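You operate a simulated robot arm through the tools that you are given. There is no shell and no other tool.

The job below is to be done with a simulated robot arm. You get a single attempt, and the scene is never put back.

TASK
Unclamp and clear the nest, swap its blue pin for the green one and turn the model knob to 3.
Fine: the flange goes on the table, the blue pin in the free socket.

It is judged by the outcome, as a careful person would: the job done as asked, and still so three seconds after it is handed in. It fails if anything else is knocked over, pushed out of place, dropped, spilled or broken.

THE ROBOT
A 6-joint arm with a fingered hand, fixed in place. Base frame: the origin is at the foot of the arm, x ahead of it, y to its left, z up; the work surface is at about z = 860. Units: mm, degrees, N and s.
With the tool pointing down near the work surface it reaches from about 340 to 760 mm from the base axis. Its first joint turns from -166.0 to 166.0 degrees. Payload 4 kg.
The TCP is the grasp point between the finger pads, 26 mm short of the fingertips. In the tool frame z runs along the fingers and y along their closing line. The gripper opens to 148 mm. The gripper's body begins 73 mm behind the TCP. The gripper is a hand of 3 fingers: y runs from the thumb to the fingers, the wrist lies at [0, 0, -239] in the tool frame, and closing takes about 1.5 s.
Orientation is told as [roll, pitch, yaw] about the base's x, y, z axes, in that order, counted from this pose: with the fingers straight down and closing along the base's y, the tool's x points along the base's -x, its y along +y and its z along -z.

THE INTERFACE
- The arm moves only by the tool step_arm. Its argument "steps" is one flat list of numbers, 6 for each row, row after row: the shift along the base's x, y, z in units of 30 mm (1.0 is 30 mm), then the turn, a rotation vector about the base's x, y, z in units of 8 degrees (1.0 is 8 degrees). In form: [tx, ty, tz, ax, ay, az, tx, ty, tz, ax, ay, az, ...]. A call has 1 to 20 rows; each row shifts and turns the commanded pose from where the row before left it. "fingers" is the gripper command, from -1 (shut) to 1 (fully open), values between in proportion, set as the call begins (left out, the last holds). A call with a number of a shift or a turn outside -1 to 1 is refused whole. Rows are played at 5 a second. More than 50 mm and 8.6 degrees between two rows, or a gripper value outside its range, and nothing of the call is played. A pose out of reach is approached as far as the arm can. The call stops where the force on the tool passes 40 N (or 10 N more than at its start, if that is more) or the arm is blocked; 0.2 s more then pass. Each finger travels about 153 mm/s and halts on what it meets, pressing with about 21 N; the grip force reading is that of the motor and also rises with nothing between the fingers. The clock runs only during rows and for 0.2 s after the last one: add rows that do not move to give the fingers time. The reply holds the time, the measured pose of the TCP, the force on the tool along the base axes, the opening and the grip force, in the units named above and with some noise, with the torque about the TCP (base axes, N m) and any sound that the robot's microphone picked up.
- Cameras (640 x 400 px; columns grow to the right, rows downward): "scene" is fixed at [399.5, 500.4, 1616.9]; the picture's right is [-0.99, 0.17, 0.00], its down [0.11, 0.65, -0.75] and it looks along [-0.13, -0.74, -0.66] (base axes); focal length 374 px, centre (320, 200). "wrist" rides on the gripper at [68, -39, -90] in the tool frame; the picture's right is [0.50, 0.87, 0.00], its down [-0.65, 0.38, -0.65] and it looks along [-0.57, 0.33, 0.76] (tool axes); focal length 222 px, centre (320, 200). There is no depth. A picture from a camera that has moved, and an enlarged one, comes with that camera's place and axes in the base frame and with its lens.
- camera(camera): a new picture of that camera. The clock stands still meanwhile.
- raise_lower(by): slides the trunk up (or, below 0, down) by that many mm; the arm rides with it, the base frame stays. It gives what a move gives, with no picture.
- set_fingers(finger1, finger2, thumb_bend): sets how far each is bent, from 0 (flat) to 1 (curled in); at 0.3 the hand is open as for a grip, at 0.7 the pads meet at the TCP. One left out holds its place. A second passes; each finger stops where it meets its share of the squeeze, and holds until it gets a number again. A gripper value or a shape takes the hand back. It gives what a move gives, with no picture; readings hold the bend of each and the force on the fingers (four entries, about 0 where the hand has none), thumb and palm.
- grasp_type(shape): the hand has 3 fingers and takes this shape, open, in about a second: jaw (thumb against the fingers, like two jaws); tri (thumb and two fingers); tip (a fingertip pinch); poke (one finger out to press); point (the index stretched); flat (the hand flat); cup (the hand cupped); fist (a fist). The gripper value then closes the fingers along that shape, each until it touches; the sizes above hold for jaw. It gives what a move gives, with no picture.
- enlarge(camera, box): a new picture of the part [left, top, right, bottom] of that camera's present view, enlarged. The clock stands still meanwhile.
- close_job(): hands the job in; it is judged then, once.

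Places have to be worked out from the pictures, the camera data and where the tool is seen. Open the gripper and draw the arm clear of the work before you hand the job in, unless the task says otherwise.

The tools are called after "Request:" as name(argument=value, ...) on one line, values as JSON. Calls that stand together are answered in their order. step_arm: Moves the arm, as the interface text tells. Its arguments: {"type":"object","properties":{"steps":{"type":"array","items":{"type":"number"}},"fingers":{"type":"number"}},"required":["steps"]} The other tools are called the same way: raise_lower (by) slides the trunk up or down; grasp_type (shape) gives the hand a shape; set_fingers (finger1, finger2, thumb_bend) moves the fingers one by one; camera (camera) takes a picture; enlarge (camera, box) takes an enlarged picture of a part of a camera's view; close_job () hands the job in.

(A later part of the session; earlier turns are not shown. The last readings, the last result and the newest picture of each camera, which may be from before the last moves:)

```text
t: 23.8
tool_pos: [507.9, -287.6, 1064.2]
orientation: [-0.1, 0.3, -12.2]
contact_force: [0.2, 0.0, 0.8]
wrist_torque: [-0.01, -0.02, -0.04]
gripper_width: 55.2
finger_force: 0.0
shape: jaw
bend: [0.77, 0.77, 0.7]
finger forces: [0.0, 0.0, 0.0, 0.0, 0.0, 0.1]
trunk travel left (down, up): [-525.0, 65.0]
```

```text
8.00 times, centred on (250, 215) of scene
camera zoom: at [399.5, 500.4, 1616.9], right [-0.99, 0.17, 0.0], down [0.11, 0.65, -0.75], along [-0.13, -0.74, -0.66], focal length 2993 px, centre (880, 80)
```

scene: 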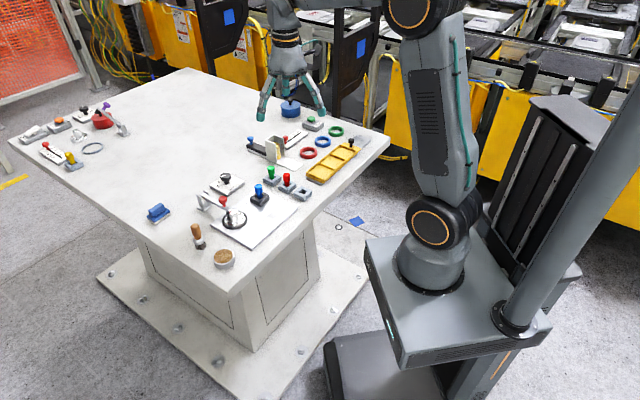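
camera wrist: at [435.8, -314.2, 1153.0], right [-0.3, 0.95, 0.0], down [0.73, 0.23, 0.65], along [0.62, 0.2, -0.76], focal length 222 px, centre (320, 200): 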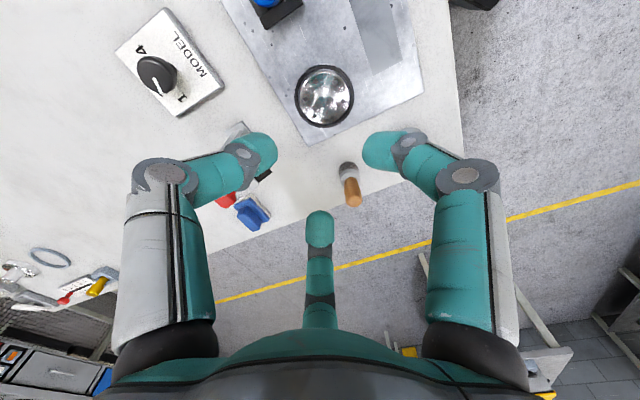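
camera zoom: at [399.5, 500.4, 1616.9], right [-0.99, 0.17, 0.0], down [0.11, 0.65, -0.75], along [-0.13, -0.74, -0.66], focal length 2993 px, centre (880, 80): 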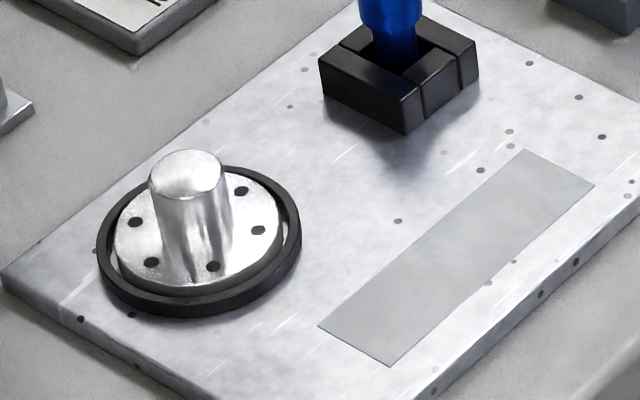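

By the wrist view the boss axis is about (0.6,+5) mm from the tool axis, near (508,-282.5). I shift there and descend part way.

Request:
step_arm(steps=[0.02, 0.17, -0.7, 0, 0, 0, 0, 0, -0.9, 0, 0, 0, 0, 0, -0.9, 0, 0, 0, 0, 0, -0.8, 0, 0, 0, 0, 0, 0, 0, 0, 0])

Request:
camera(camera="wrist")

Request:
enlarge(camera="scene", box=[190, 120, 290, 240])

```text
t: 25.0
tool_pos: [508.8, -282.8, 964.9]
orientation: [-0.1, 0.4, -12.2]
contact_force: [0.0, 0.0, 0.0]
wrist_torque: [0.0, -0.01, 0.0]
gripper_width: 55.1
finger_force: 0.1
shape: jaw
bend: [0.77, 0.77, 0.7]
finger forces: [0.1, 0.1, 0.0, 0.1, 0.0, 0.1]
trunk travel left (down, up): [-525.0, 65.0]
```

```text
taken
camera wrist: at [435.4, -308.4, 1054.2], right [-0.3, 0.95, 0.0], down [0.73, 0.23, 0.65], along [0.62, 0.2, -0.76], focal length 222 px, centre (320, 200)
```

wrist: 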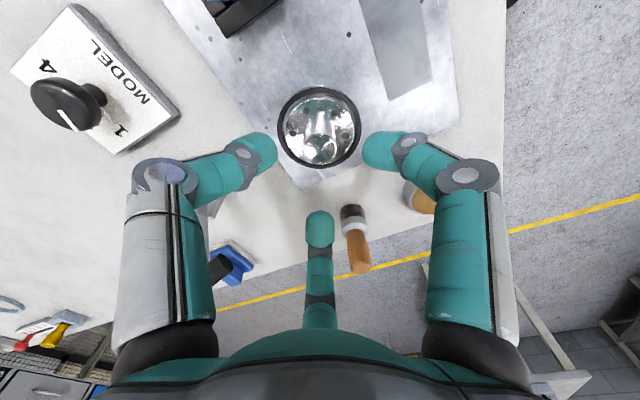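

```text
3.33 times, centred on (240, 180) of scene
camera zoom: at [399.5, 500.4, 1616.9], right [-0.99, 0.17, 0.0], down [0.11, 0.65, -0.75], along [-0.13, -0.74, -0.66], focal length 1247 px, centre (587, 267)
```

zoom: 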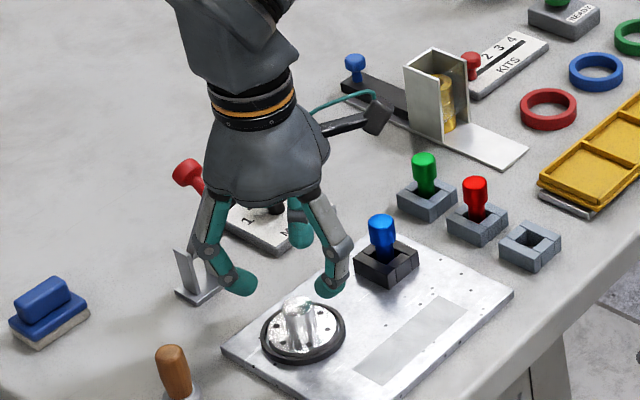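

Request:
enlarge(camera="wrist", box=[260, 80, 380, 190])

```text
3.64 times, centred on (320, 135) of wrist
camera zoom: at [435.4, -308.4, 1054.2], right [-0.3, 0.95, 0.0], down [0.73, 0.23, 0.65], along [0.62, 0.2, -0.76], focal length 808 px, centre (320, 436)
```

zoom: 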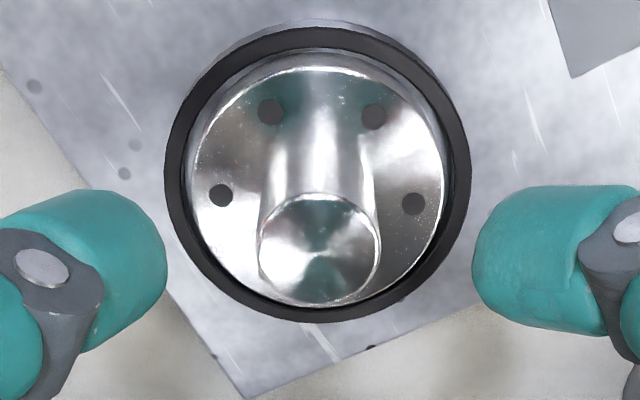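

Laterally the boss is dead centre. Before descending further I check the open clamp spindle's clearance beside the hand.

Request:
enlarge(camera="wrist", box=[170, 180, 330, 300])

Request:
enlarge(camera="scene", box=[220, 140, 290, 210])

```text
3.33 times, centred on (250, 240) of wrist
camera zoom: at [435.4, -308.4, 1054.2], right [-0.3, 0.95, 0.0], down [0.73, 0.23, 0.65], along [0.62, 0.2, -0.76], focal length 740 px, centre (553, 67)
```

zoom: 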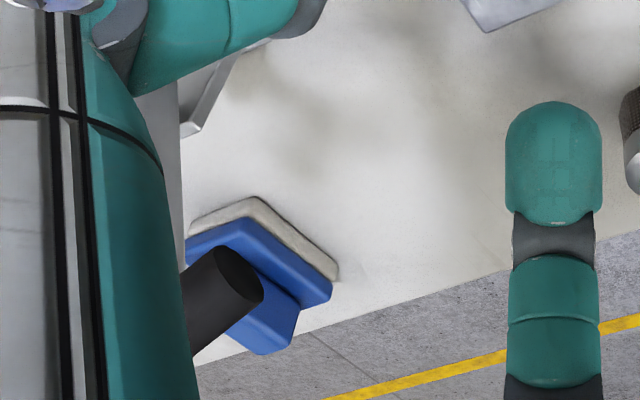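

```text
5.71 times, centred on (255, 175) of scene
camera zoom: at [399.5, 500.4, 1616.9], right [-0.99, 0.17, 0.0], down [0.11, 0.65, -0.75], along [-0.13, -0.74, -0.66], focal length 2138 px, centre (691, 343)
```

zoom: 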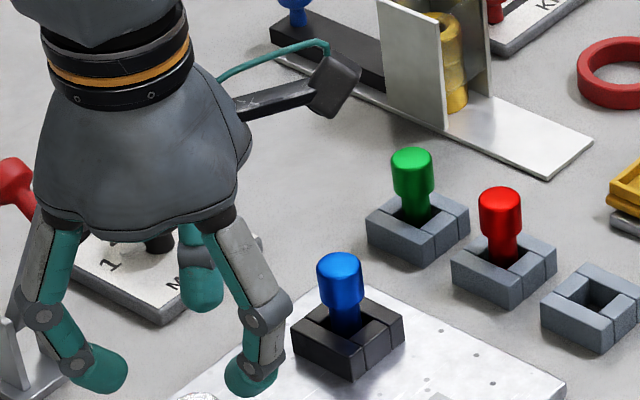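

The spindle end is roughly 65 mm from the boss axis and the hand body's radius is about 50 mm there, so there is room. I descend in small steps to TCP z≈916, watching the force.

Request:
step_arm(steps=[-0.03, -0.01, -0.5, 0, 0, 0, 0, 0, -0.5, 0, 0, 0, 0, 0, -0.35, 0, 0, 0, 0, 0, -0.28, 0, 0, 0, 0, 0, 0, 0, 0, 0])

Request:
camera(camera="wrist")

Request:
enlarge(camera="scene", box=[190, 140, 290, 240])

```text
t: 26.2
tool_pos: [508.8, -282.6, 916.7]
orientation: [-0.2, 0.5, -12.3]
contact_force: [0.1, -1.2, 0.0]
wrist_torque: [-0.02, 0.0, -0.02]
gripper_width: 55.4
finger_force: 0.0
shape: jaw
bend: [0.77, 0.77, 0.7]
finger forces: [0.1, 0.0, 0.1, 0.0, 0.1, 0.0]
trunk travel left (down, up): [-525.0, 65.0]
```

```text
taken
camera wrist: at [435.4, -308.7, 1004.9], right [-0.3, 0.95, 0.0], down [0.73, 0.23, 0.65], along [0.62, 0.2, -0.76], focal length 222 px, centre (320, 200)
```

wrist: 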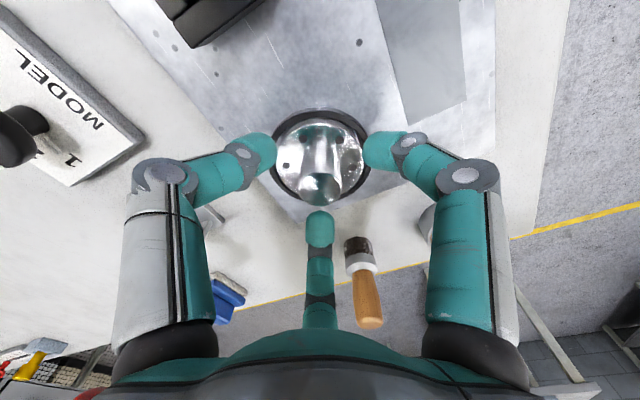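

```text
4.00 times, centred on (240, 190) of scene
camera zoom: at [399.5, 500.4, 1616.9], right [-0.99, 0.17, 0.0], down [0.11, 0.65, -0.75], along [-0.13, -0.74, -0.66], focal length 1497 px, centre (640, 240)
```

zoom: 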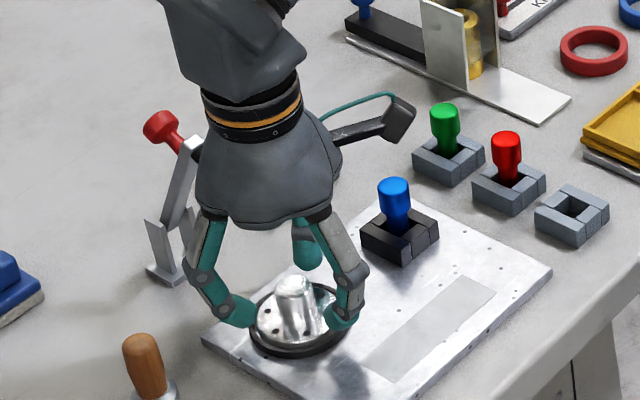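

Request:
enlarge(camera="wrist", box=[250, 100, 390, 250])

```text
2.67 times, centred on (320, 175) of wrist
camera zoom: at [435.4, -308.7, 1004.9], right [-0.3, 0.95, 0.0], down [0.73, 0.23, 0.65], along [0.62, 0.2, -0.76], focal length 592 px, centre (320, 267)
```

zoom: 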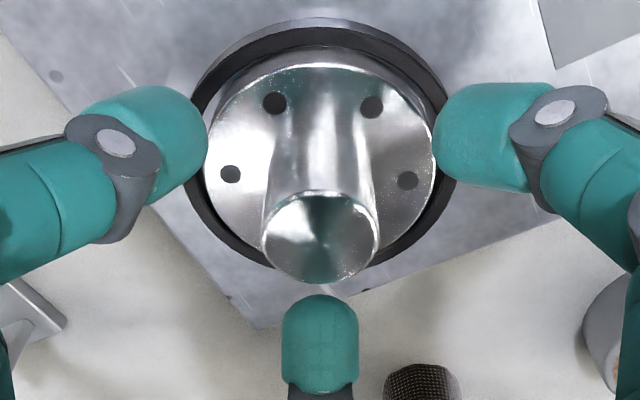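

The boss is centred between the fingers to within about 2 mm. I close on it.

Request:
step_arm(steps=[-0.04, -0.01, 0, 0, 0, 0, 0, 0, 0, 0, 0, 0, 0, 0, 0, 0, 0, 0, 0, 0, 0, 0, 0, 0, 0, 0, 0, 0, 0, 0, 0, 0, 0, 0, 0, 0], fingers=-1)

Request:
camera(camera="wrist")

```text
t: 27.6
tool_pos: [505.5, -283.7, 914.4]
orientation: [-0.1, 0.5, -12.3]
contact_force: [0.6, 0.3, 0.0]
wrist_torque: [0.03, -0.02, 0.01]
gripper_width: 19.1
finger_force: 20.8
shape: jaw
bend: [0.74, 0.74, 0.7]
finger forces: [18.0, 18.8, 0.0, 0.0, 18.5, 0.1]
trunk travel left (down, up): [-525.0, 65.0]
```

```text
taken
camera wrist: at [434.2, -309.1, 1005.0], right [-0.3, 0.95, 0.0], down [0.73, 0.23, 0.65], along [0.62, 0.2, -0.76], focal length 222 px, centre (320, 200)
```

wrist: 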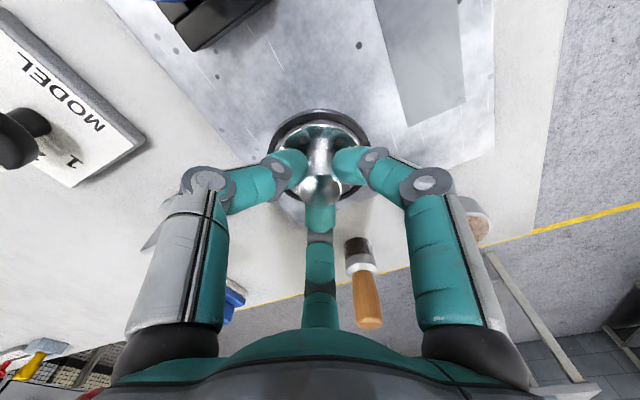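

The grip is even, at about 18 N on each finger. I lift straight up slowly.

Request:
step_arm(steps=[0, 0, 0.2, 0, 0, 0, 0, 0, 0.3, 0, 0, 0, 0, 0, 0.5, 0, 0, 0, 0, 0, 0.6, 0, 0, 0])

Request:
camera(camera="wrist")

Request:
enlarge(camera="scene", box=[190, 140, 290, 240])

```text
t: 28.6
tool_pos: [507.3, -283.3, 964.0]
orientation: [-0.1, 0.6, -12.3]
contact_force: [-0.3, 0.0, -2.8]
wrist_torque: [0.0, 0.02, -0.01]
gripper_width: 19.2
finger_force: 21.5
shape: jaw
bend: [0.74, 0.74, 0.7]
finger forces: [18.2, 19.0, 0.0, 0.0, 18.4, 0.0]
trunk travel left (down, up): [-525.0, 65.0]
```

```text
taken
camera wrist: at [433.9, -309.7, 1053.0], right [-0.3, 0.95, 0.0], down [0.73, 0.23, 0.65], along [0.62, 0.2, -0.76], focal length 222 px, centre (320, 200)
```

wrist: 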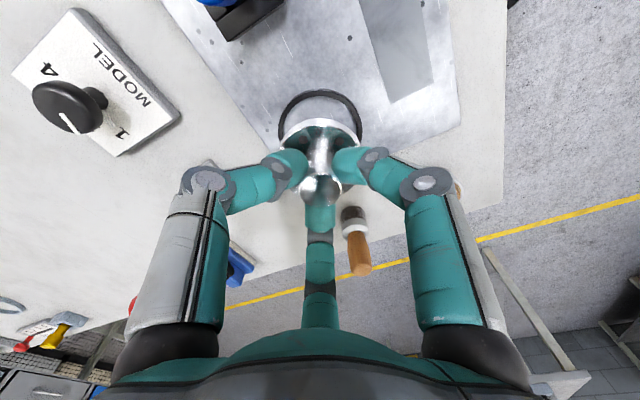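

```text
4.00 times, centred on (240, 190) of scene
camera zoom: at [399.5, 500.4, 1616.9], right [-0.99, 0.17, 0.0], down [0.11, 0.65, -0.75], along [-0.13, -0.74, -0.66], focal length 1497 px, centre (640, 240)
```

zoom: 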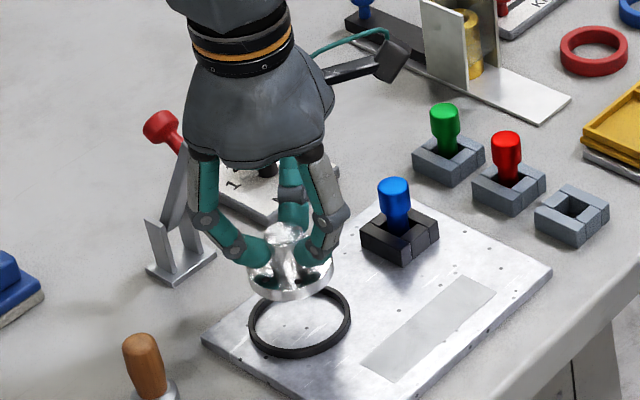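

The flange is held securely at about 2.8 N and has cleared its ring. I carry it high, first toward the base side to clear the clamp, then over to the free table area near (465,-540).

Request:
step_arm(steps=[0, 0, 0.75, 0, 0, 0, 0, 0, 0.75, 0, 0, 0, -0.6, -0.15, 0, 0, 0, 0, -0.8, -0.2, 0, 0, 0, 0, -0.8, -0.2, 0, 0, 0, 0, 0, -0.8, 0, 0, 0, 0, 0, -0.8, 0, 0, 0, 0, 0, -0.8, 0, 0, 0, 0, 0, -0.8, 0, 0, 0, 0, 0, -0.8, 0, 0, 0, 0, 0, -0.8, 0, 0, 0, 0, 0, -0.8, 0, 0, 0, 0, 0.2, -0.8, 0, 0, 0, 0, 0.3, -0.8, 0, 0, 0, 0, 0.25, -0.75, 0, 0, 0, 0, 0, 0, 0, 0, 0, 0])

Request:
camera(camera="wrist")

Request:
enlarge(camera="scene", box=[190, 120, 340, 240])

```text
t: 32.0
tool_pos: [463.3, -538.2, 1007.5]
orientation: [-0.1, 0.5, -12.3]
contact_force: [-0.1, -0.6, -2.9]
wrist_torque: [-0.03, 0.06, -0.01]
gripper_width: 19.1
finger_force: 20.9
shape: jaw
bend: [0.74, 0.74, 0.7]
finger forces: [18.1, 19.2, 0.1, 0.0, 18.6, 0.1]
trunk travel left (down, up): [-525.0, 65.0]
```

```text
taken
camera wrist: at [391.0, -564.3, 1097.6], right [-0.3, 0.95, 0.0], down [0.73, 0.23, 0.65], along [0.62, 0.2, -0.76], focal length 222 px, centre (320, 200)
```

wrist: 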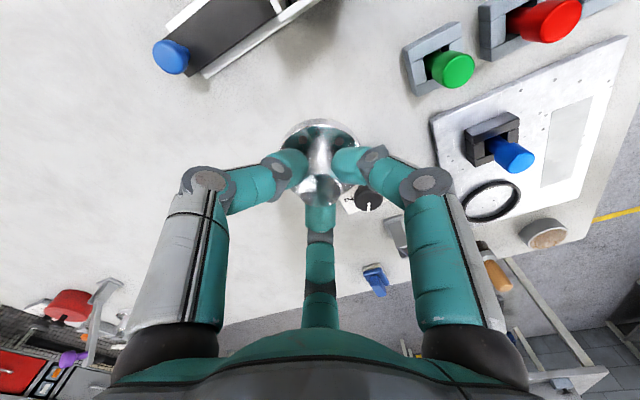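

```text
3.33 times, centred on (265, 180) of scene
camera zoom: at [399.5, 500.4, 1616.9], right [-0.99, 0.17, 0.0], down [0.11, 0.65, -0.75], along [-0.13, -0.74, -0.66], focal length 1247 px, centre (503, 267)
```

zoom: 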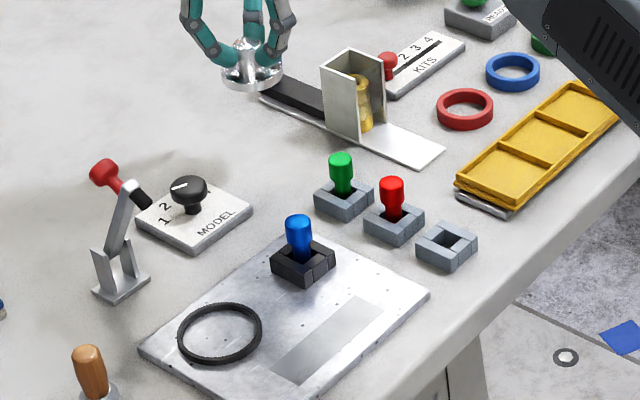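

The flange is over the open table area. I lower most of the way, then feel for the table in small steps.

Request:
step_arm(steps=[0, 0, -0.8, 0, 0, 0, 0, 0, -0.8, 0, 0, 0, 0, 0, -0.8, 0, 0, 0, 0, 0, -0.5, 0, 0, 0, 0, 0, 0, 0, 0, 0])

Request:
camera(camera="wrist")

Request:
enlarge(camera="scene", box=[210, 120, 290, 190])

```text
t: 33.2
tool_pos: [463.8, -537.6, 921.0]
orientation: [-0.1, 0.4, -12.4]
contact_force: [-0.5, 0.3, -3.3]
wrist_torque: [0.02, 0.0, -0.03]
gripper_width: 19.2
finger_force: 21.2
shape: jaw
bend: [0.74, 0.74, 0.7]
finger forces: [18.2, 19.1, 0.0, 0.0, 18.6, 0.0]
trunk travel left (down, up): [-525.0, 65.0]
```

```text
taken
camera wrist: at [390.7, -564.5, 1010.7], right [-0.3, 0.95, 0.0], down [0.73, 0.23, 0.65], along [0.62, 0.2, -0.76], focal length 222 px, centre (320, 200)
```

wrist: 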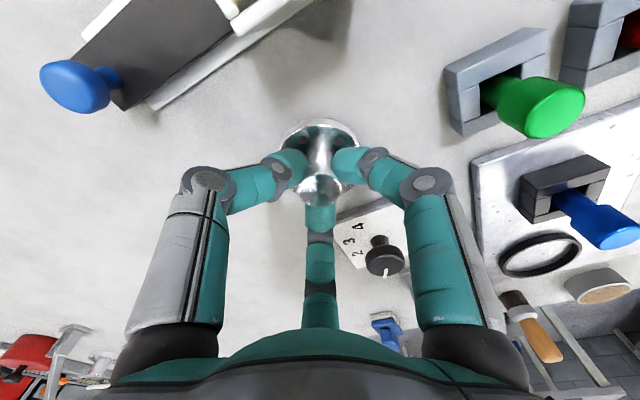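

```text
5.71 times, centred on (250, 155) of scene
camera zoom: at [399.5, 500.4, 1616.9], right [-0.99, 0.17, 0.0], down [0.11, 0.65, -0.75], along [-0.13, -0.74, -0.66], focal length 2138 px, centre (720, 457)
```

zoom: 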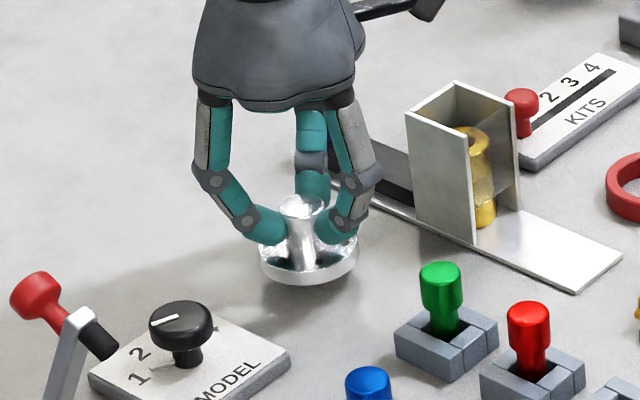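

There's clear space around it. I lower in 2–3 mm steps until the force shows contact with the table.

Request:
step_arm(steps=[0, 0, -0.1, 0, 0, 0, 0, 0, -0.1, 0, 0, 0, 0, 0, -0.1, 0, 0, 0, 0, 0, -0.07, 0, 0, 0])

Request:
step_arm(steps=[0, 0, -0.05, 0, 0, 0, 0, 0, -0.05, 0, 0, 0])

```text
t: 34.2
tool_pos: [463.8, -538.9, 911.9]
orientation: [0.0, 0.5, -12.3]
contact_force: [0.3, -0.1, -3.5]
wrist_torque: [-0.02, -0.02, -0.05]
gripper_width: 19.3
finger_force: 21.5
shape: jaw
bend: [0.74, 0.74, 0.7]
finger forces: [18.1, 19.1, 0.1, 0.1, 18.6, 0.0]
trunk travel left (down, up): [-525.0, 65.0]
```

```text
t: 34.8
tool_pos: [463.6, -538.6, 907.0]
orientation: [-0.1, 0.4, -12.4]
contact_force: [0.8, -0.2, -2.8]
wrist_torque: [0.01, -0.01, 0.01]
gripper_width: 19.2
finger_force: 20.5
shape: jaw
bend: [0.74, 0.74, 0.7]
finger forces: [18.2, 19.3, 0.0, 0.0, 18.6, 0.0]
trunk travel left (down, up): [-525.0, 65.0]
```

No contact yet; I keep lowering in 1–1.5 mm steps.

Request:
step_arm(steps=[0, 0, -0.04, 0, 0, 0, 0, 0, -0.04, 0, 0, 0])

Request:
enlarge(camera="scene", box=[225, 130, 275, 175])

```text
t: 35.4
tool_pos: [463.5, -538.7, 905.1]
orientation: [-0.2, 0.4, -12.3]
contact_force: [-0.9, 0.5, -1.2]
wrist_torque: [-0.01, -0.02, 0.01]
gripper_width: 19.2
finger_force: 21.0
shape: jaw
bend: [0.74, 0.74, 0.7]
finger forces: [18.4, 19.2, 0.0, 0.0, 18.7, 0.0]
trunk travel left (down, up): [-525.0, 65.0]
```

```text
8.89 times, centred on (250, 152) of scene
camera zoom: at [399.5, 500.4, 1616.9], right [-0.99, 0.17, 0.0], down [0.11, 0.65, -0.75], along [-0.13, -0.74, -0.66], focal length 3326 px, centre (942, 622)
```

zoom: 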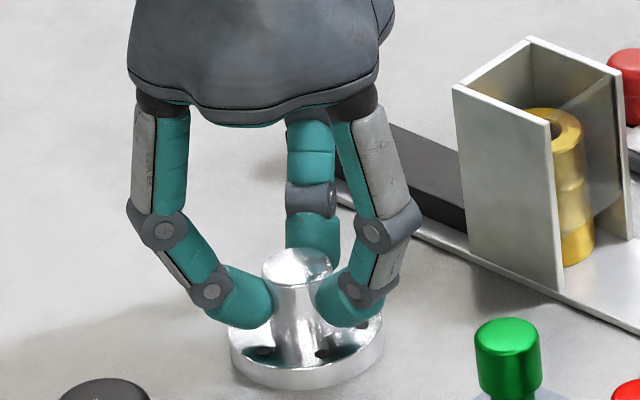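

The load on the hand is falling, so the flange is touching the table. I take one more small step to confirm.

Request:
step_arm(steps=[0, 0, -0.03, 0, 0, 0, 0, 0, 0, 0, 0, 0])

```text
t: 36.0
tool_pos: [464.7, -538.9, 905.1]
orientation: [-0.2, 0.3, -12.3]
contact_force: [0.0, -0.4, 4.2]
wrist_torque: [-0.04, -0.01, 0.0]
gripper_width: 19.3
finger_force: 21.1
shape: jaw
bend: [0.74, 0.74, 0.7]
finger forces: [18.9, 19.8, 0.0, 0.0, 19.6, 0.0]
trunk travel left (down, up): [-525.0, 65.0]
```

The table is now pressing back at about 4 N, so the flange is down. I release it and rise straight up.

Request:
step_arm(steps=[0, 0, 0, 0, 0, 0, 0, 0, 0, 0, 0, 0, 0, 0, 0, 0, 0, 0], fingers=-0.25)

Request:
step_arm(steps=[0, 0, 0.3, 0, 0, 0, 0, 0, 0.6, 0, 0, 0, 0, 0, 0.8, 0, 0, 0, 0, 0, 0.8, 0, 0, 0, 0, 0, 0.7, 0, 0, 0])

Request:
enlarge(camera="scene", box=[210, 120, 340, 230])

Request:
camera(camera="wrist")

```text
t: 36.8
tool_pos: [462.7, -538.8, 903.2]
orientation: [-0.1, 0.4, -12.3]
contact_force: [-0.7, 0.2, -0.6]
wrist_torque: [0.0, 0.02, 0.01]
gripper_width: 55.0
finger_force: 0.1
shape: jaw
bend: [0.77, 0.77, 0.7]
finger forces: [0.0, 0.1, 0.0, 0.0, 0.0, 0.0]
trunk travel left (down, up): [-525.0, 65.0]
```

```text
t: 38.0
tool_pos: [463.4, -538.1, 1000.5]
orientation: [0.0, 0.4, -12.4]
contact_force: [0.5, 0.2, 0.2]
wrist_torque: [0.01, -0.02, 0.01]
gripper_width: 55.1
finger_force: 0.0
shape: jaw
bend: [0.77, 0.77, 0.7]
finger forces: [0.0, 0.0, 0.1, 0.0, 0.0, 0.1]
trunk travel left (down, up): [-525.0, 65.0]
```

```text
3.64 times, centred on (275, 175) of scene
camera zoom: at [399.5, 500.4, 1616.9], right [-0.99, 0.17, 0.0], down [0.11, 0.65, -0.75], along [-0.13, -0.74, -0.66], focal length 1360 px, centre (484, 291)
```

zoom: 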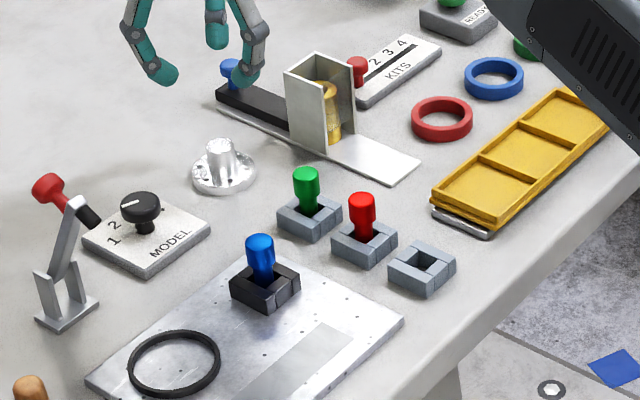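

```text
taken
camera wrist: at [390.5, -563.9, 1089.7], right [-0.3, 0.95, 0.0], down [0.73, 0.23, 0.65], along [0.62, 0.2, -0.76], focal length 222 px, centre (320, 200)
```

wrist: 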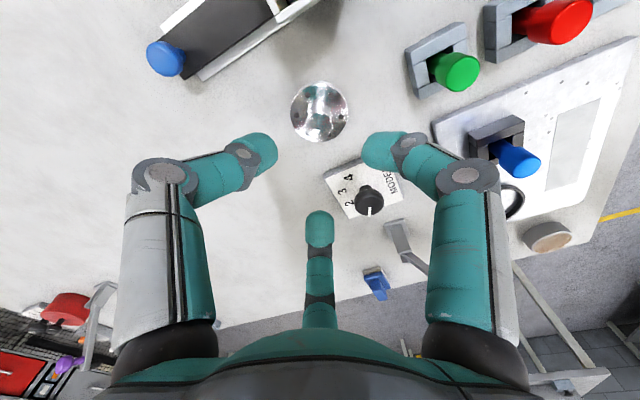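

The flange sits upright on the table, clear of everything. Next is the blue pin: I move above it near (434,-361), keeping yaw -12°, and refine the position.

Request:
step_arm(steps=[-0.163, 0.98, 0, 0, 0, 0, -0.163, 0.98, 0, 0, 0, 0, -0.163, 0.98, 0, 0, 0, 0, -0.163, 0.98, 0, 0, 0, 0, -0.163, 0.98, 0, 0, 0, 0, -0.163, 0.98, 0, 0, 0, 0, 0, 0, -0.3, 0, 0, 0, 0, 0, 0, 0, 0, 0])

Request:
camera(camera="wrist")

Request:
enlarge(camera="wrist", box=[240, 70, 400, 200])

```text
t: 39.8
tool_pos: [433.8, -361.3, 990.2]
orientation: [-0.1, 0.4, -12.4]
contact_force: [-0.5, 0.1, -0.1]
wrist_torque: [-0.03, -0.02, 0.0]
gripper_width: 54.9
finger_force: 0.1
shape: jaw
bend: [0.77, 0.77, 0.7]
finger forces: [0.0, 0.0, 0.0, 0.1, 0.0, 0.0]
trunk travel left (down, up): [-525.0, 65.0]
```

```text
taken
camera wrist: at [361.3, -388.3, 1080.0], right [-0.3, 0.95, 0.0], down [0.73, 0.23, 0.65], along [0.62, 0.2, -0.76], focal length 222 px, centre (320, 200)
```

wrist: 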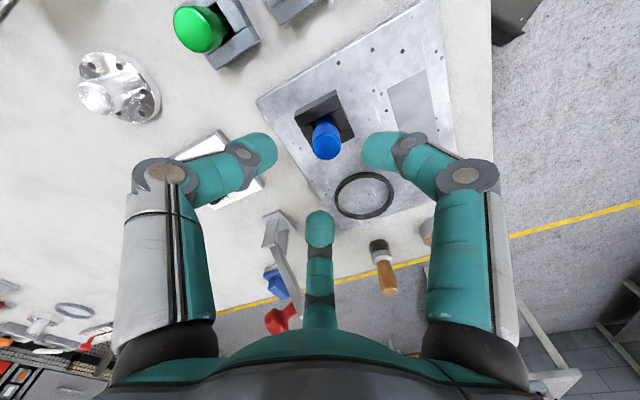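

```text
3.08 times, centred on (320, 135) of wrist
camera zoom: at [361.3, -388.3, 1080.0], right [-0.3, 0.95, 0.0], down [0.73, 0.23, 0.65], along [0.62, 0.2, -0.76], focal length 684 px, centre (320, 400)
```

zoom: 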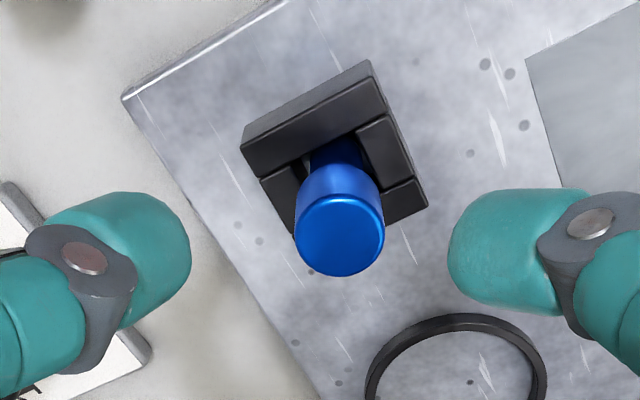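

The blue pin's top is about (+1.4,+5.9) mm from the tool axis. I shift over it and descend to just above the pin to check again.

Request:
step_arm(steps=[0.045, 0.197, -0.4, 0, 0, 0, 0, 0, -0.6, 0, 0, 0, 0, 0, 0, 0, 0, 0])

Request:
enlarge(camera="wrist", box=[240, 90, 400, 220])

Request:
enlarge(camera="scene", box=[220, 140, 320, 220])

```text
t: 40.6
tool_pos: [436.1, -356.4, 960.3]
orientation: [-0.1, 0.4, -12.2]
contact_force: [0.1, -0.5, -0.3]
wrist_torque: [-0.04, 0.0, -0.05]
gripper_width: 55.4
finger_force: 0.0
shape: jaw
bend: [0.77, 0.77, 0.7]
finger forces: [0.0, 0.0, 0.1, 0.1, 0.0, 0.2]
trunk travel left (down, up): [-525.0, 65.0]
```

```text
3.08 times, centred on (320, 155) of wrist
camera zoom: at [363.2, -382.3, 1050.1], right [-0.3, 0.95, 0.0], down [0.73, 0.23, 0.65], along [0.62, 0.2, -0.76], focal length 684 px, centre (320, 338)
```

zoom: 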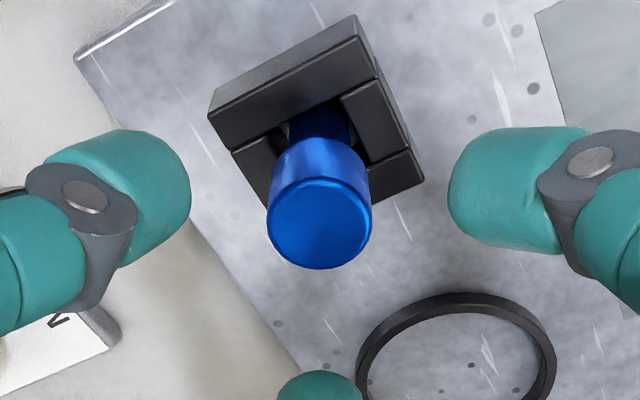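

```text
5.00 times, centred on (270, 180) of scene
camera zoom: at [399.5, 500.4, 1616.9], right [-0.99, 0.17, 0.0], down [0.11, 0.65, -0.75], along [-0.13, -0.74, -0.66], focal length 1871 px, centre (570, 300)
```

zoom: 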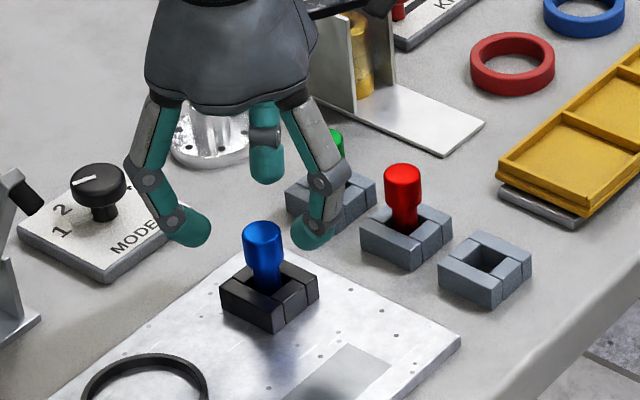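

The pin is centred laterally to well under a millimetre. I descend so the fingertips surround its head, well above the socket, then close.

Request:
step_arm(steps=[0.01, 0, -0.5, 0, 0, 0, 0, 0, -0.5, 0, 0, 0, 0, 0, -0.36, 0, 0, 0, 0, 0, 0, 0, 0, 0])

Request:
enlarge(camera="wrist", box=[240, 110, 400, 240])

Request:
enlarge(camera="scene", box=[220, 140, 320, 220])

```text
t: 41.6
tool_pos: [435.8, -356.5, 919.4]
orientation: [0.0, 0.4, -12.2]
contact_force: [0.3, 0.4, 0.1]
wrist_torque: [0.01, -0.02, 0.0]
gripper_width: 55.4
finger_force: 0.1
shape: jaw
bend: [0.77, 0.77, 0.7]
finger forces: [0.0, 0.1, 0.0, 0.0, 0.0, 0.1]
trunk travel left (down, up): [-525.0, 65.0]
```

```text
3.08 times, centred on (320, 175) of wrist
camera zoom: at [363.7, -382.3, 1009.3], right [-0.3, 0.95, 0.0], down [0.73, 0.23, 0.65], along [0.62, 0.2, -0.76], focal length 684 px, centre (320, 277)
```

zoom: 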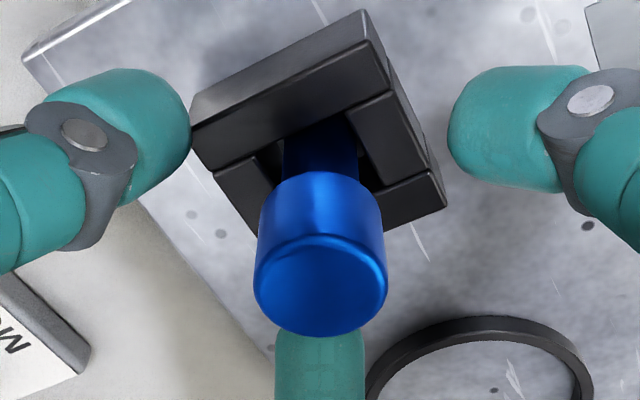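

```text
5.00 times, centred on (270, 180) of scene
camera zoom: at [399.5, 500.4, 1616.9], right [-0.99, 0.17, 0.0], down [0.11, 0.65, -0.75], along [-0.13, -0.74, -0.66], focal length 1871 px, centre (570, 300)
```

zoom: 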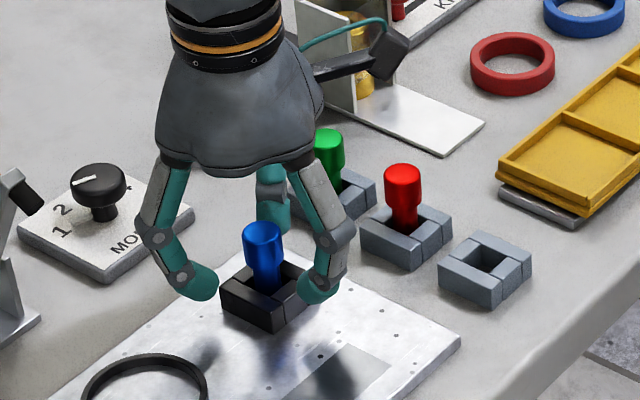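

The alignment is good, so I close on the blue pin's head.

Request:
step_arm(steps=[0, 0, 0, 0, 0, 0, 0, 0, 0, 0, 0, 0, 0, 0, 0, 0, 0, 0, 0, 0, 0, 0, 0, 0, 0, 0, 0, 0, 0, 0, 0, 0, 0, 0, 0, 0], fingers=-1)

Request:
enlarge(camera="wrist", box=[240, 110, 400, 240])

Request:
enlarge(camera="scene", box=[220, 140, 320, 220])

```text
t: 43.0
tool_pos: [436.3, -356.6, 920.3]
orientation: [-0.1, 0.4, -12.3]
contact_force: [-0.4, 0.4, -0.6]
wrist_torque: [-0.01, -0.01, 0.01]
gripper_width: 12.2
finger_force: 21.3
shape: jaw
bend: [0.73, 0.73, 0.69]
finger forces: [18.4, 18.5, 0.1, 0.0, 18.5, 0.0]
trunk travel left (down, up): [-525.0, 65.0]
```

```text
3.08 times, centred on (320, 175) of wrist
camera zoom: at [363.7, -382.3, 1009.4], right [-0.3, 0.95, 0.0], down [0.73, 0.23, 0.65], along [0.62, 0.2, -0.76], focal length 684 px, centre (320, 277)
```

zoom: 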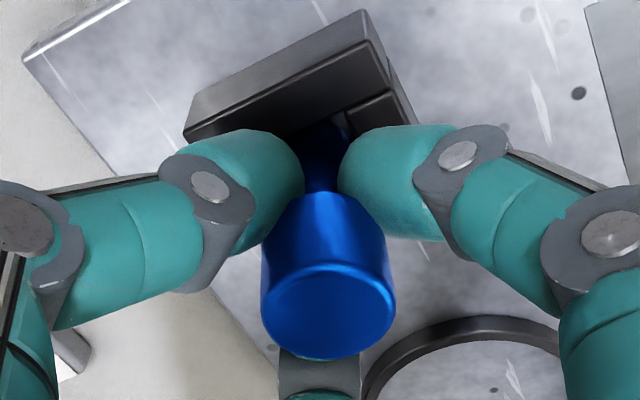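

```text
5.00 times, centred on (270, 180) of scene
camera zoom: at [399.5, 500.4, 1616.9], right [-0.99, 0.17, 0.0], down [0.11, 0.65, -0.75], along [-0.13, -0.74, -0.66], focal length 1871 px, centre (570, 300)
```

zoom: 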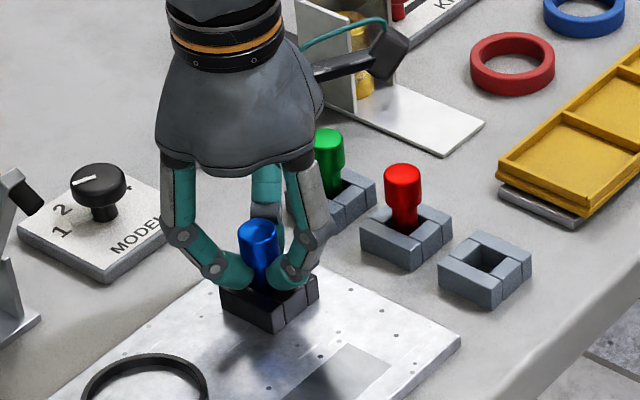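

The fingers have seated just under the head, holding the shank with the head resting on them, which is a secure hold. I lift the pin straight up.

Request:
step_arm(steps=[0, 0, 0.2, 0, 0, 0, 0, 0, 0.3, 0, 0, 0, 0, 0, 0.5, 0, 0, 0, 0, 0, 0.6, 0, 0, 0, 0, 0, 0.6, 0, 0, 0])

Request:
camera(camera="wrist")

Request:
enlarge(camera="scene", box=[220, 120, 320, 220])

```text
t: 44.2
tool_pos: [435.6, -357.2, 986.7]
orientation: [-0.1, 0.4, -12.3]
contact_force: [0.2, -0.1, -0.4]
wrist_torque: [0.0, 0.04, -0.01]
gripper_width: 11.8
finger_force: 21.0
shape: jaw
bend: [0.73, 0.73, 0.69]
finger forces: [18.5, 18.6, 0.0, 0.1, 18.4, 0.1]
trunk travel left (down, up): [-525.0, 65.0]
```

```text
taken
camera wrist: at [362.4, -382.6, 1076.4], right [-0.3, 0.95, 0.0], down [0.73, 0.23, 0.65], along [0.62, 0.2, -0.76], focal length 222 px, centre (320, 200)
```

wrist: 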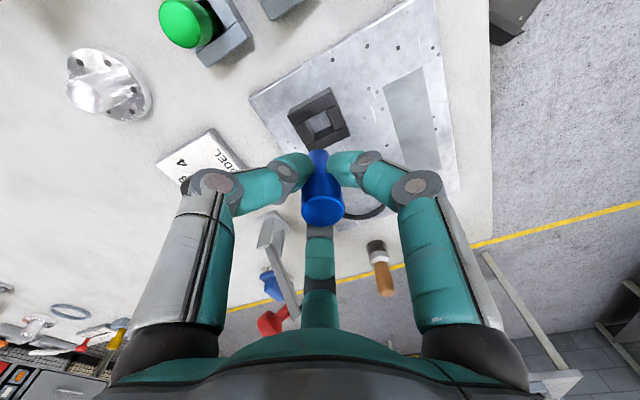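

```text
4.00 times, centred on (270, 170) of scene
camera zoom: at [399.5, 500.4, 1616.9], right [-0.99, 0.17, 0.0], down [0.11, 0.65, -0.75], along [-0.13, -0.74, -0.66], focal length 1497 px, centre (520, 320)
```

zoom: 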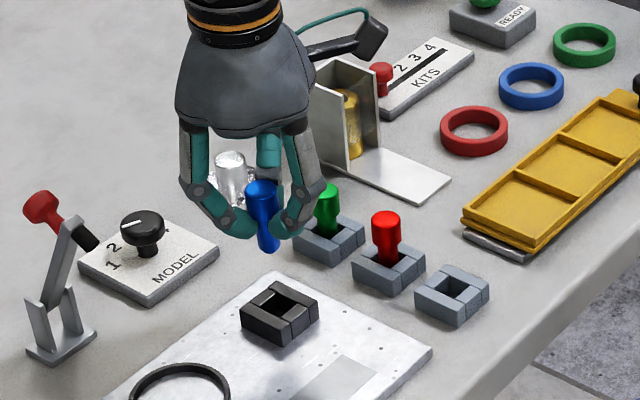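

The pin is out and held. I zoom in to check how straight it hangs and how long it is, and I look closely at the free socket.

Request:
enlarge(camera="scene", box=[260, 150, 310, 190])

Request:
enlarge(camera="scene", box=[300, 175, 350, 210])

Request:
enlarge(camera="wrist", box=[240, 70, 400, 240])

```text
10.00 times, centred on (285, 170) of scene
camera zoom: at [399.5, 500.4, 1616.9], right [-0.99, 0.17, 0.0], down [0.11, 0.65, -0.75], along [-0.13, -0.74, -0.66], focal length 3741 px, centre (670, 500)
```

zoom: 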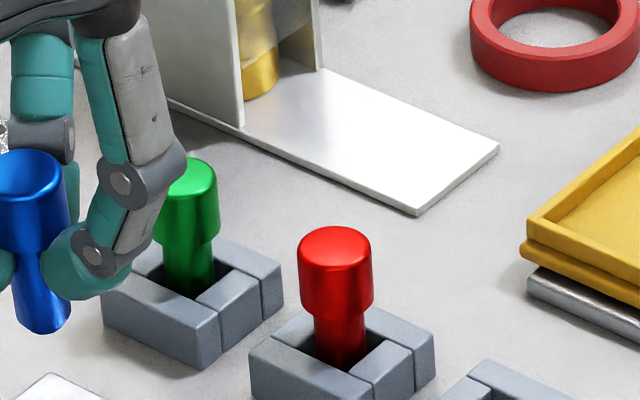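

```text
11.43 times, centred on (325, 192) of scene
camera zoom: at [399.5, 500.4, 1616.9], right [-0.99, 0.17, 0.0], down [0.11, 0.65, -0.75], along [-0.13, -0.74, -0.66], focal length 4276 px, centre (263, 286)
```

zoom: 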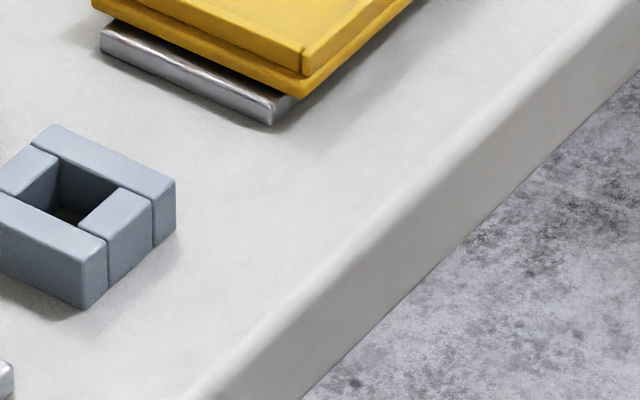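

```text
2.35 times, centred on (320, 155) of wrist
camera zoom: at [362.4, -382.6, 1076.4], right [-0.3, 0.95, 0.0], down [0.73, 0.23, 0.65], along [0.62, 0.2, -0.76], focal length 523 px, centre (320, 306)
```

zoom: 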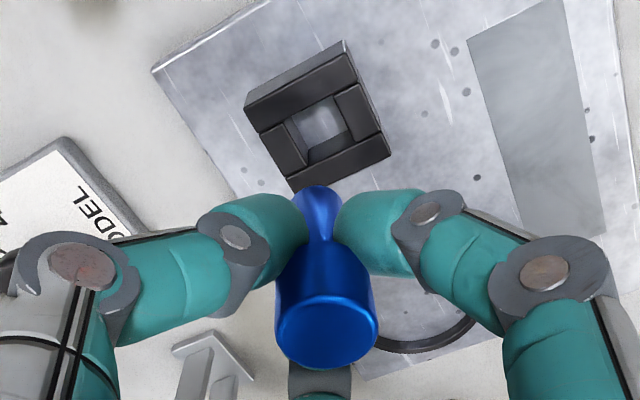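

The pin hangs straight, is about 61 mm long and is held under its head. I carry it over to the free socket near (304,-372), clear above the red pin.

Request:
step_arm(steps=[0, 0, 0.45, 0, 0, 0, -0.73, -0.083, 0, 0, 0, 0, -0.73, -0.083, 0, 0, 0, 0, -0.73, -0.083, 0, 0, 0, 0, -0.73, -0.083, 0, 0, 0, 0, -0.73, -0.083, 0, 0, 0, 0, -0.73, -0.083, 0, 0, 0, 0, 0, 0, 0, 0, 0, 0])

Request:
camera(camera="wrist")

Request:
enlarge(camera="wrist", box=[240, 70, 400, 220])

Request:
enlarge(camera="scene", box=[250, 120, 350, 220])

```text
t: 46.0
tool_pos: [302.9, -371.9, 999.5]
orientation: [-0.1, 0.5, -12.3]
contact_force: [0.1, -0.2, -0.4]
wrist_torque: [0.02, 0.01, 0.03]
gripper_width: 12.0
finger_force: 20.9
shape: jaw
bend: [0.73, 0.73, 0.69]
finger forces: [18.7, 18.6, 0.1, 0.1, 18.4, 0.0]
trunk travel left (down, up): [-525.0, 65.0]
```

```text
taken
camera wrist: at [231.0, -397.3, 1089.3], right [-0.3, 0.95, 0.0], down [0.73, 0.23, 0.65], along [0.62, 0.2, -0.76], focal length 222 px, centre (320, 200)
```

wrist: 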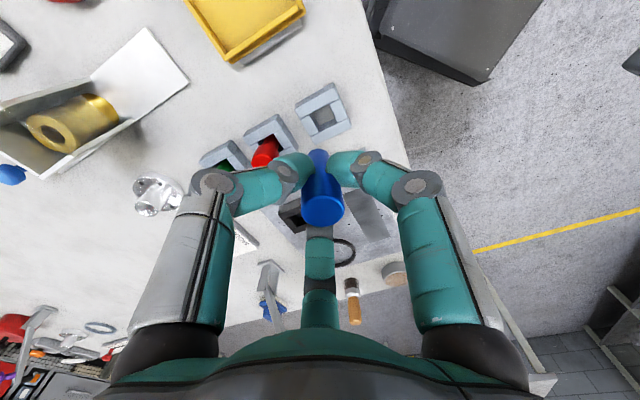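

```text
2.67 times, centred on (320, 145) of wrist
camera zoom: at [231.0, -397.3, 1089.3], right [-0.3, 0.95, 0.0], down [0.73, 0.23, 0.65], along [0.62, 0.2, -0.76], focal length 592 px, centre (320, 347)
```

zoom: 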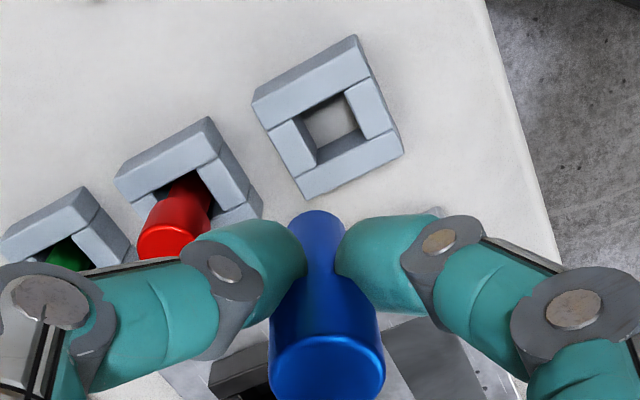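

```text
4.00 times, centred on (300, 170) of scene
camera zoom: at [399.5, 500.4, 1616.9], right [-0.99, 0.17, 0.0], down [0.11, 0.65, -0.75], along [-0.13, -0.74, -0.66], focal length 1497 px, centre (400, 320)
```

zoom: 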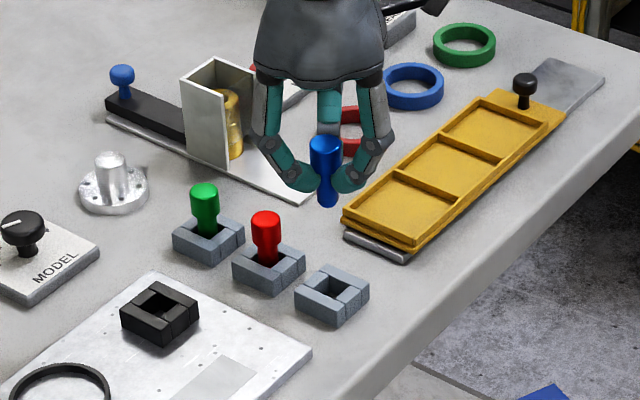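

I measure the free socket's height and centre more exactly with a tight zoom.

Request:
enlarge(camera="scene", box=[284, 178, 320, 206])

Request:
enlarge(camera="scene", box=[242, 184, 278, 212])

Request:
enlarge(camera="wrist", box=[285, 75, 355, 125])

```text
14.29 times, centred on (302, 192) of scene
camera zoom: at [399.5, 500.4, 1616.9], right [-0.99, 0.17, 0.0], down [0.11, 0.65, -0.75], along [-0.13, -0.74, -0.66], focal length 5345 px, centre (577, 314)
```

zoom: 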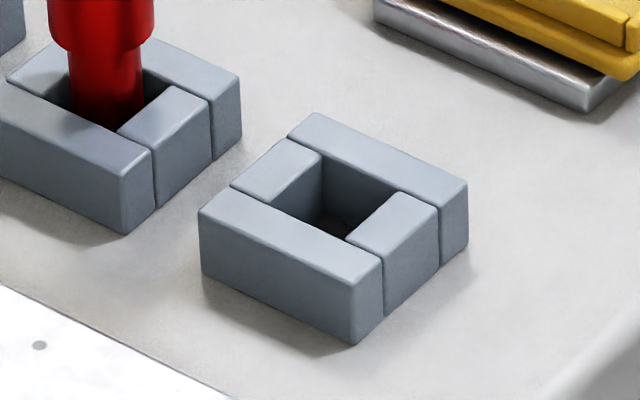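

```text
14.29 times, centred on (260, 198) of scene
camera zoom: at [399.5, 500.4, 1616.9], right [-0.99, 0.17, 0.0], down [0.11, 0.65, -0.75], along [-0.13, -0.74, -0.66], focal length 5345 px, centre (1177, 229)
```

zoom: 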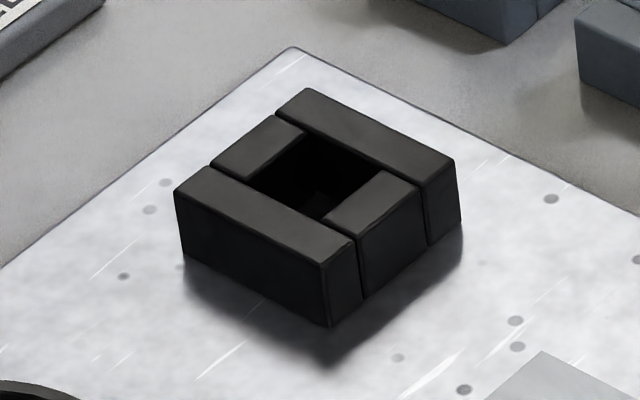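

```text
8.00 times, centred on (320, 100) of wrist
camera zoom: at [231.0, -397.3, 1089.3], right [-0.3, 0.95, 0.0], down [0.73, 0.23, 0.65], along [0.62, 0.2, -0.76], focal length 1777 px, centre (320, 1000)
```

zoom: 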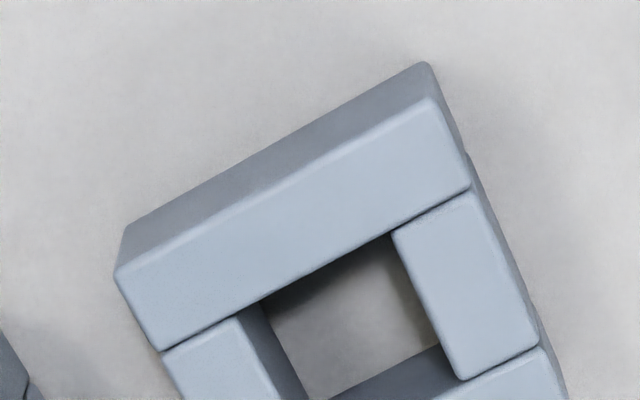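

The sockets are 18 mm tall with holes of about 20 mm, and the shank is about 15 mm. From the offset between the black and free sockets, I judge the free socket to be at TCP ≈ (304.9,-366.3). I move there and lower until the pin's tip is about 10 mm above the socket.

Request:
step_arm(steps=[0.067, 0.187, -0.4, 0, 0, 0, 0, 0, -0.8, 0, 0, 0, 0, 0, -0.78, 0, 0, 0, 0, 0, 0, 0, 0, 0])

Request:
enlarge(camera="scene", box=[280, 160, 330, 208])

Request:
enlarge(camera="wrist", box=[250, 90, 390, 200])

```text
t: 47.0
tool_pos: [306.7, -366.2, 939.7]
orientation: [-0.1, 0.4, -12.3]
contact_force: [-0.1, -0.2, -0.6]
wrist_torque: [-0.03, -0.02, -0.01]
gripper_width: 12.0
finger_force: 21.3
shape: jaw
bend: [0.73, 0.73, 0.69]
finger forces: [18.6, 18.7, 0.0, 0.1, 18.5, 0.1]
trunk travel left (down, up): [-525.0, 65.0]
```

```text
8.33 times, centred on (305, 184) of scene
camera zoom: at [399.5, 500.4, 1616.9], right [-0.99, 0.17, 0.0], down [0.11, 0.65, -0.75], along [-0.13, -0.74, -0.66], focal length 3118 px, centre (445, 333)
```

zoom: 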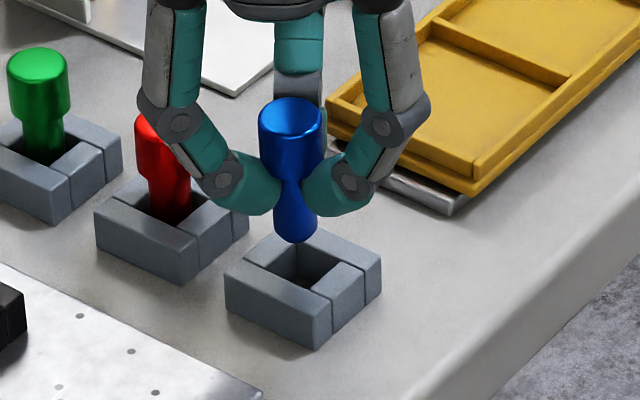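

```text
3.64 times, centred on (320, 145) of wrist
camera zoom: at [233.4, -390.7, 1030.1], right [-0.3, 0.95, 0.0], down [0.73, 0.23, 0.65], along [0.62, 0.2, -0.76], focal length 808 px, centre (320, 400)
```

zoom: 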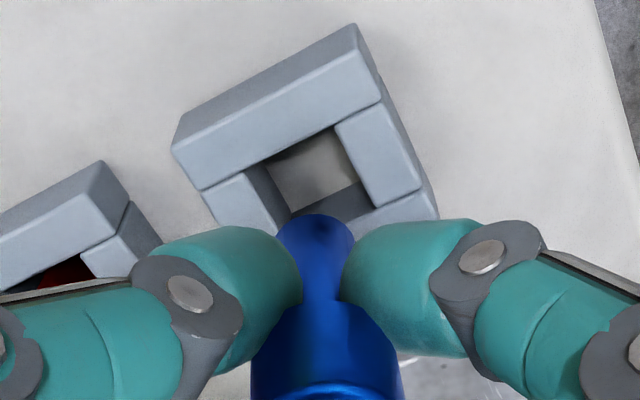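

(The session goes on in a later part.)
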